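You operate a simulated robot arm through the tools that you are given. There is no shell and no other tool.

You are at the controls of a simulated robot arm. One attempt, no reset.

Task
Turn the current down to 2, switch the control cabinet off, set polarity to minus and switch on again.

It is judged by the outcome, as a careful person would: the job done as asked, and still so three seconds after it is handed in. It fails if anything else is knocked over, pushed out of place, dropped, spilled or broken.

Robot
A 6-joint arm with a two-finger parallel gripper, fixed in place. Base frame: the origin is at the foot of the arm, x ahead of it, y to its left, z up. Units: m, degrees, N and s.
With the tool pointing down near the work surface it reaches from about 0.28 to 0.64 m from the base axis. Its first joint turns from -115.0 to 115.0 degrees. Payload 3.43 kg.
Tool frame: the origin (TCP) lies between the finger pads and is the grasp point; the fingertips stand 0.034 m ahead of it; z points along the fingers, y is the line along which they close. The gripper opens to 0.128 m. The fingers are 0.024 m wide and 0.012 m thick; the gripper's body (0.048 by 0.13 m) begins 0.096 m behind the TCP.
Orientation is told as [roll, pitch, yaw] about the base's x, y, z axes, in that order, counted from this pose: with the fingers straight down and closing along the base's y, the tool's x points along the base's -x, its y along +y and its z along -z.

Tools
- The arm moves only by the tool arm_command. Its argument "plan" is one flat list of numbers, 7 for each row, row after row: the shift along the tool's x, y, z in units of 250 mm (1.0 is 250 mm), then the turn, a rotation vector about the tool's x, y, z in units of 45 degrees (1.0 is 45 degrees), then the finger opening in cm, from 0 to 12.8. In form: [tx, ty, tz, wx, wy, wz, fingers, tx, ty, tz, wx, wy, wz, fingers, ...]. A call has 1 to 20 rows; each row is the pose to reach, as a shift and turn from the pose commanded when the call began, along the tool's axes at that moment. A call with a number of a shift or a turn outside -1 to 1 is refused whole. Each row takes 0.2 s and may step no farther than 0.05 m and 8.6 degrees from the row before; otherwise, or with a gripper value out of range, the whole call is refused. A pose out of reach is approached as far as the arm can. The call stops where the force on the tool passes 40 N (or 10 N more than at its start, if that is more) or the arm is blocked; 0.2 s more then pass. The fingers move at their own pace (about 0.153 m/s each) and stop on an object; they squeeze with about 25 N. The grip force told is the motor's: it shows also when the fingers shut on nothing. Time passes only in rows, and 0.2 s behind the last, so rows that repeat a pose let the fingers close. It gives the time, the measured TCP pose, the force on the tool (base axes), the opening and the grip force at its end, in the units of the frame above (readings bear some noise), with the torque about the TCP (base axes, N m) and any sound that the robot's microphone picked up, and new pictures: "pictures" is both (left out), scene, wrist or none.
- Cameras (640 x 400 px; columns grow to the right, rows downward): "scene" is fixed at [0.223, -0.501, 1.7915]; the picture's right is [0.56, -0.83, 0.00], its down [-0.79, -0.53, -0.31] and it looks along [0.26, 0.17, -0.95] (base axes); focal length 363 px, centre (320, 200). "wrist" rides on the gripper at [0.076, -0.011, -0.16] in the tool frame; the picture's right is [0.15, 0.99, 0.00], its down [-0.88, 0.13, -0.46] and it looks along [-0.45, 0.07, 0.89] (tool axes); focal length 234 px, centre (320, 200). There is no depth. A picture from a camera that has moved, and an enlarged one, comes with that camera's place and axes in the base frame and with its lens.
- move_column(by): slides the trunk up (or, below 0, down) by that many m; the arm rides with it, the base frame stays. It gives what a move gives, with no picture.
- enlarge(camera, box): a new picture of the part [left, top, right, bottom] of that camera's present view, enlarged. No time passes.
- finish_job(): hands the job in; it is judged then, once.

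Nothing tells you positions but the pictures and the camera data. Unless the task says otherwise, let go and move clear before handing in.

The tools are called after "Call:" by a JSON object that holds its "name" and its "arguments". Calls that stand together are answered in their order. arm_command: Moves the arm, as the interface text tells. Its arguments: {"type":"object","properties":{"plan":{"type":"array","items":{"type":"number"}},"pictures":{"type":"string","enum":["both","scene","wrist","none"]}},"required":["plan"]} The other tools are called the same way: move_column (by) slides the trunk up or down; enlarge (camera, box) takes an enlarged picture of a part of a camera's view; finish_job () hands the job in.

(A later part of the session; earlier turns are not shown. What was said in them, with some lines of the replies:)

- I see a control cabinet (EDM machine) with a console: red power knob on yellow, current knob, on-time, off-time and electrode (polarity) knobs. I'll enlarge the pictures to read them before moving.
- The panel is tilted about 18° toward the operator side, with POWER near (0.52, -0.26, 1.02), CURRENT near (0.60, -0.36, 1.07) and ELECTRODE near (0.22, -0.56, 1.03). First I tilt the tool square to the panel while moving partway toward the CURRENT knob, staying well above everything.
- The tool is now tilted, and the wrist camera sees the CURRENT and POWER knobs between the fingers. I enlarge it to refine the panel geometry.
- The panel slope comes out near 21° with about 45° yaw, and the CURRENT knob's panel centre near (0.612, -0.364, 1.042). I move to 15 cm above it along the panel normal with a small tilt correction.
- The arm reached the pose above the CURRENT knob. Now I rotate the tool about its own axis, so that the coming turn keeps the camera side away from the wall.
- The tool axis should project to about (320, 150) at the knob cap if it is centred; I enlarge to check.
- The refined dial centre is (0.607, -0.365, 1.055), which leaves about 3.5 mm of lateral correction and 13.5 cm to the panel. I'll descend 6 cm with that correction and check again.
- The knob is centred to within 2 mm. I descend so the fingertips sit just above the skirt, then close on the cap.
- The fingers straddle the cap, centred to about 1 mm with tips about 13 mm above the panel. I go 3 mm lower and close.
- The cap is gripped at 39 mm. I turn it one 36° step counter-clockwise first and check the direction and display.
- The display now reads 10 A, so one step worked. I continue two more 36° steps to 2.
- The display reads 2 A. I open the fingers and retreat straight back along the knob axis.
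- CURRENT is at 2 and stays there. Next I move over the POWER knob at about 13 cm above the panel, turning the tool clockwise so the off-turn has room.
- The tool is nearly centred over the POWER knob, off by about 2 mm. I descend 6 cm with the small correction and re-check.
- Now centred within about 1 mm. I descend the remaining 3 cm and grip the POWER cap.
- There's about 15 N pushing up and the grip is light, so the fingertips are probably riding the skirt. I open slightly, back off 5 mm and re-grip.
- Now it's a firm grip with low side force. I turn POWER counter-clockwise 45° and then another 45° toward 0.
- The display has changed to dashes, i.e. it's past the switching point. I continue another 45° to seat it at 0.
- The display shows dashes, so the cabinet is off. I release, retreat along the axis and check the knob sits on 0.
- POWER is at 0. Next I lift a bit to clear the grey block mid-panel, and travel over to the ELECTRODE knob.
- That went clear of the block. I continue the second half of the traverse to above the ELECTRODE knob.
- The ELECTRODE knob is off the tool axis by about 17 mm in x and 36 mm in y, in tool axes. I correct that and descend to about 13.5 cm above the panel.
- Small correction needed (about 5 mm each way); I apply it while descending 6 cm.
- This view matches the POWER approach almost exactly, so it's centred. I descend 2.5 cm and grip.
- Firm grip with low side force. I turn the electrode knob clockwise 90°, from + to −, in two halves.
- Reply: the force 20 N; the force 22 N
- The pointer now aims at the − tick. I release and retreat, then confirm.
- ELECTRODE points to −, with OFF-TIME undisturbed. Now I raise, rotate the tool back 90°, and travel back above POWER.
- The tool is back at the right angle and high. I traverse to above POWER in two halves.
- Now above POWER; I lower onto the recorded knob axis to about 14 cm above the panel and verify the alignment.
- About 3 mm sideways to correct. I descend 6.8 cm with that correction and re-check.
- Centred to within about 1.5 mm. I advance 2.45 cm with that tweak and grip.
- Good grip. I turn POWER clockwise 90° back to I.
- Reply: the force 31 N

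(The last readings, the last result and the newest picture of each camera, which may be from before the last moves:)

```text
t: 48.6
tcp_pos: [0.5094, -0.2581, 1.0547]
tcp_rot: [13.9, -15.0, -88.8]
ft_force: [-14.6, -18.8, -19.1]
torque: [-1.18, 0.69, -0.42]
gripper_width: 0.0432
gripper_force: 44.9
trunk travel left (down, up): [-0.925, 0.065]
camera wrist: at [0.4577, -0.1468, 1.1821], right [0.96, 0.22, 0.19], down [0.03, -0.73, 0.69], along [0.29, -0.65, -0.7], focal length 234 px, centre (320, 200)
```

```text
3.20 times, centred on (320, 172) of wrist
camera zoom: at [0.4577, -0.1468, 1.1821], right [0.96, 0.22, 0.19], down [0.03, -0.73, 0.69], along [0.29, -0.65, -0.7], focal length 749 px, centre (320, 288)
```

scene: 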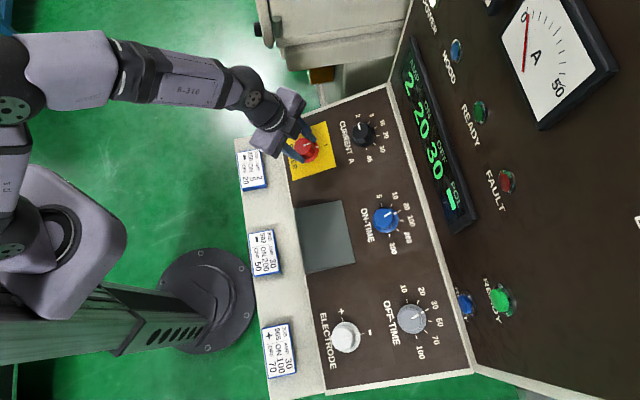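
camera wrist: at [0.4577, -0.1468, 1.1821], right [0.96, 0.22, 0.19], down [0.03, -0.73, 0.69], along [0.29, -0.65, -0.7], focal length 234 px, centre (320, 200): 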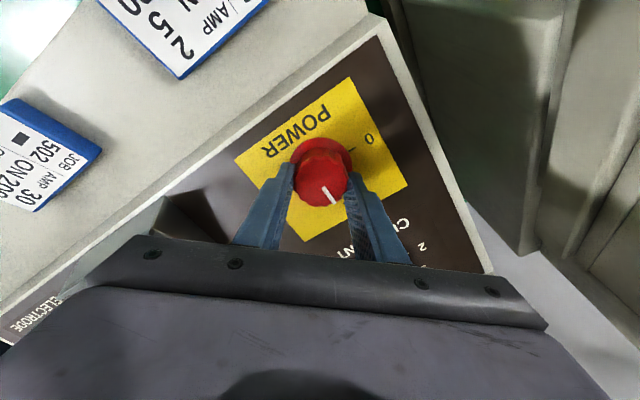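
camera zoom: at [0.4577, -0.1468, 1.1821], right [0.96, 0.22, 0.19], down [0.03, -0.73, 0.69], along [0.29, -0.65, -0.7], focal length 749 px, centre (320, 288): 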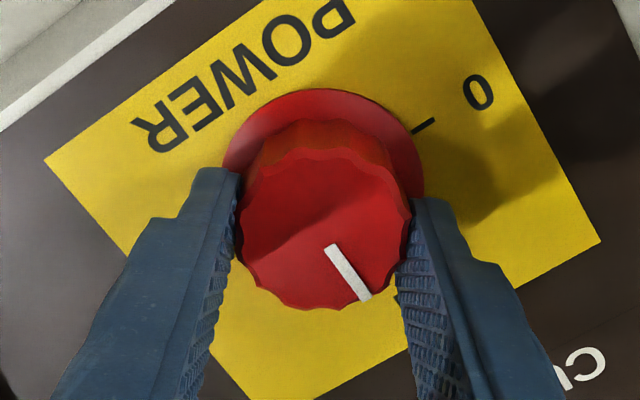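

The display reads 2 / 20 / 30 / − with no fault. I release and retreat along the axis.

Call:
{"name": "arm_command", "arguments": {"plan": [0, 0, 0, 0, 0, 0, 6, 0, 0, 0, 0, 0, 0, 8, 0, 0, 0, 0, 0, 0, 8, 0, 0, -0.12, 0, 0, 0, 8, 0, 0, -0.28, 0, 0, 0, 8, 0, 0, -0.45, 0, 0, 0, 8, 0, 0, -0.6, 0, 0, 0, 8]}}

Call:
{"name": "enlarge", "arguments": {"camera": "scene", "box": [240, 90, 400, 190]}}

Call:
{"name": "enlarge", "arguments": {"camera": "scene", "box": [360, 20, 680, 220]}}

Call:
{"name": "enlarge", "arguments": {"camera": "scene", "box": [240, 200, 560, 400]}}

Call:
{"name": "enlarge", "arguments": {"camera": "wrist", "box": [240, 80, 400, 180]}}

```text
t: 50.2
tcp_pos: [0.4725, -0.2137, 1.1968]
tcp_rot: [14.3, -15.5, -88.8]
ft_force: [-0.4, 0.3, -0.6]
torque: [-0.02, -0.01, 0.02]
gripper_width: 0.0801
gripper_force: 0.1
trunk travel left (down, up): [-0.925, 0.065]
camera wrist: at [0.421, -0.1021, 1.3246], right [0.95, 0.23, 0.2], down [0.03, -0.72, 0.69], along [0.3, -0.65, -0.7], focal length 234 px, centre (320, 200)
```

scene: 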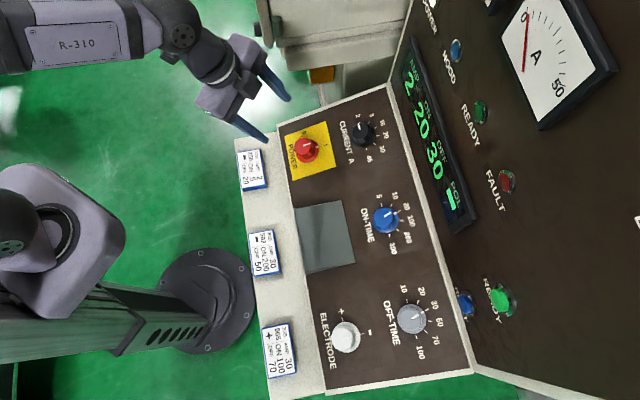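
wrist: 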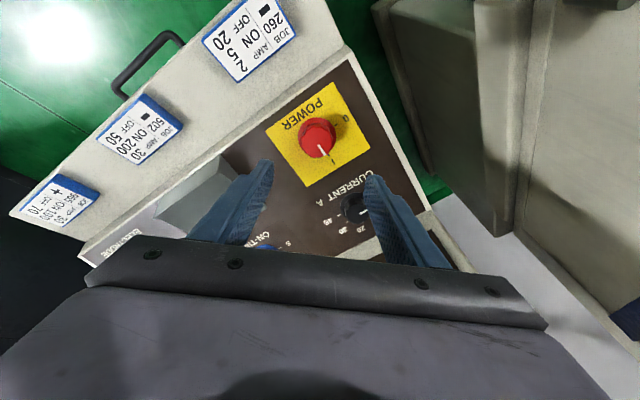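

```text
4.00 times, centred on (320, 140) of scene
camera zoom: at [0.223, -0.501, 1.7915], right [0.56, -0.83, 0.0], down [-0.79, -0.53, -0.31], along [0.26, 0.17, -0.95], focal length 1453 px, centre (320, 440)
```

zoom: 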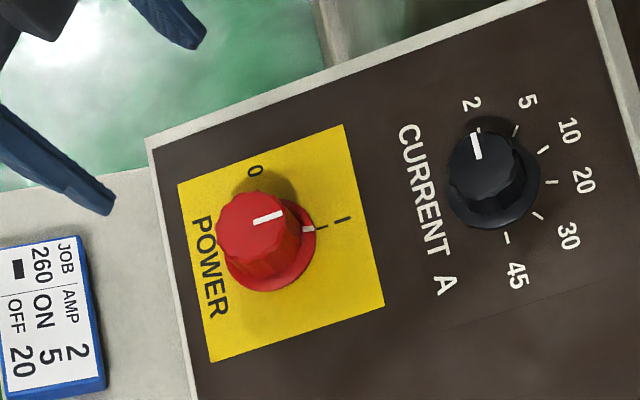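

```text
refused: 680 is not a number from 0 to 640
```

```text
2.00 times, centred on (400, 300) of scene
camera zoom: at [0.223, -0.501, 1.7915], right [0.56, -0.83, 0.0], down [-0.79, -0.53, -0.31], along [0.26, 0.17, -0.95], focal length 727 px, centre (160, 0)
```

zoom: 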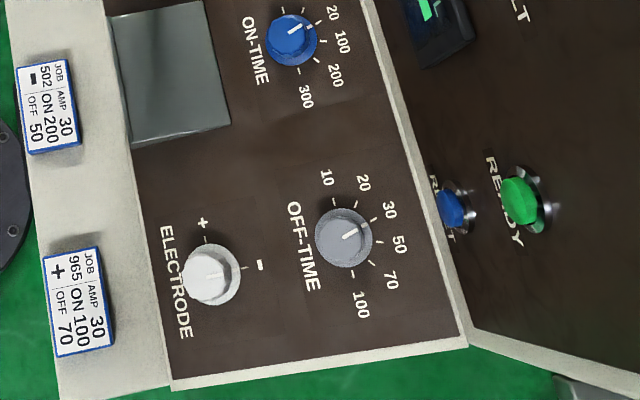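

```text
4.00 times, centred on (320, 130) of wrist
camera zoom: at [0.421, -0.1021, 1.3246], right [0.95, 0.23, 0.2], down [0.03, -0.72, 0.69], along [0.3, -0.65, -0.7], focal length 937 px, centre (320, 480)
```

zoom: 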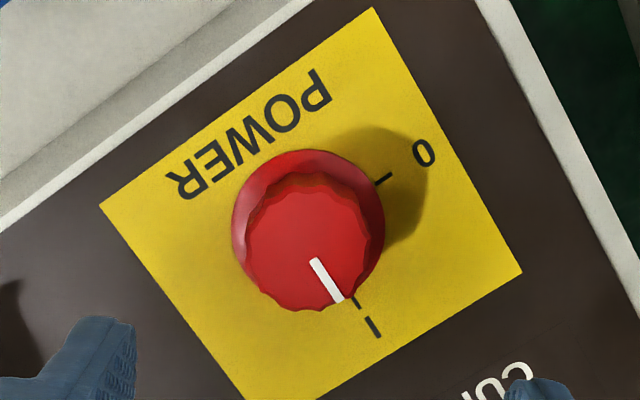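

POWER is back at I, CURRENT is on 2, and ELECTRODE is on −. The display shows 2 / 20 / 30 / −, the fault lamp is unlit, nothing else has moved and the arm is clear, so I'm handing the job in.

Call:
{"name": "finish_job", "arguments": {}}

```text
The job is handed in.
```

The job is done and handed in: the current is at 2, polarity is at minus, and the cabinet is switched on again.

I did it in the order you gave: current down from 20 to 2, power off (the display went to dashes), electrode knob from + to −, then power back on. After switching on, the display read AMP 2, ON 20, OFF 30 and polarity −, with the fault lamp unlit.

The on-time and off-time knobs and the job cards were not moved. The gripper was open and clear of the panel when I handed in.
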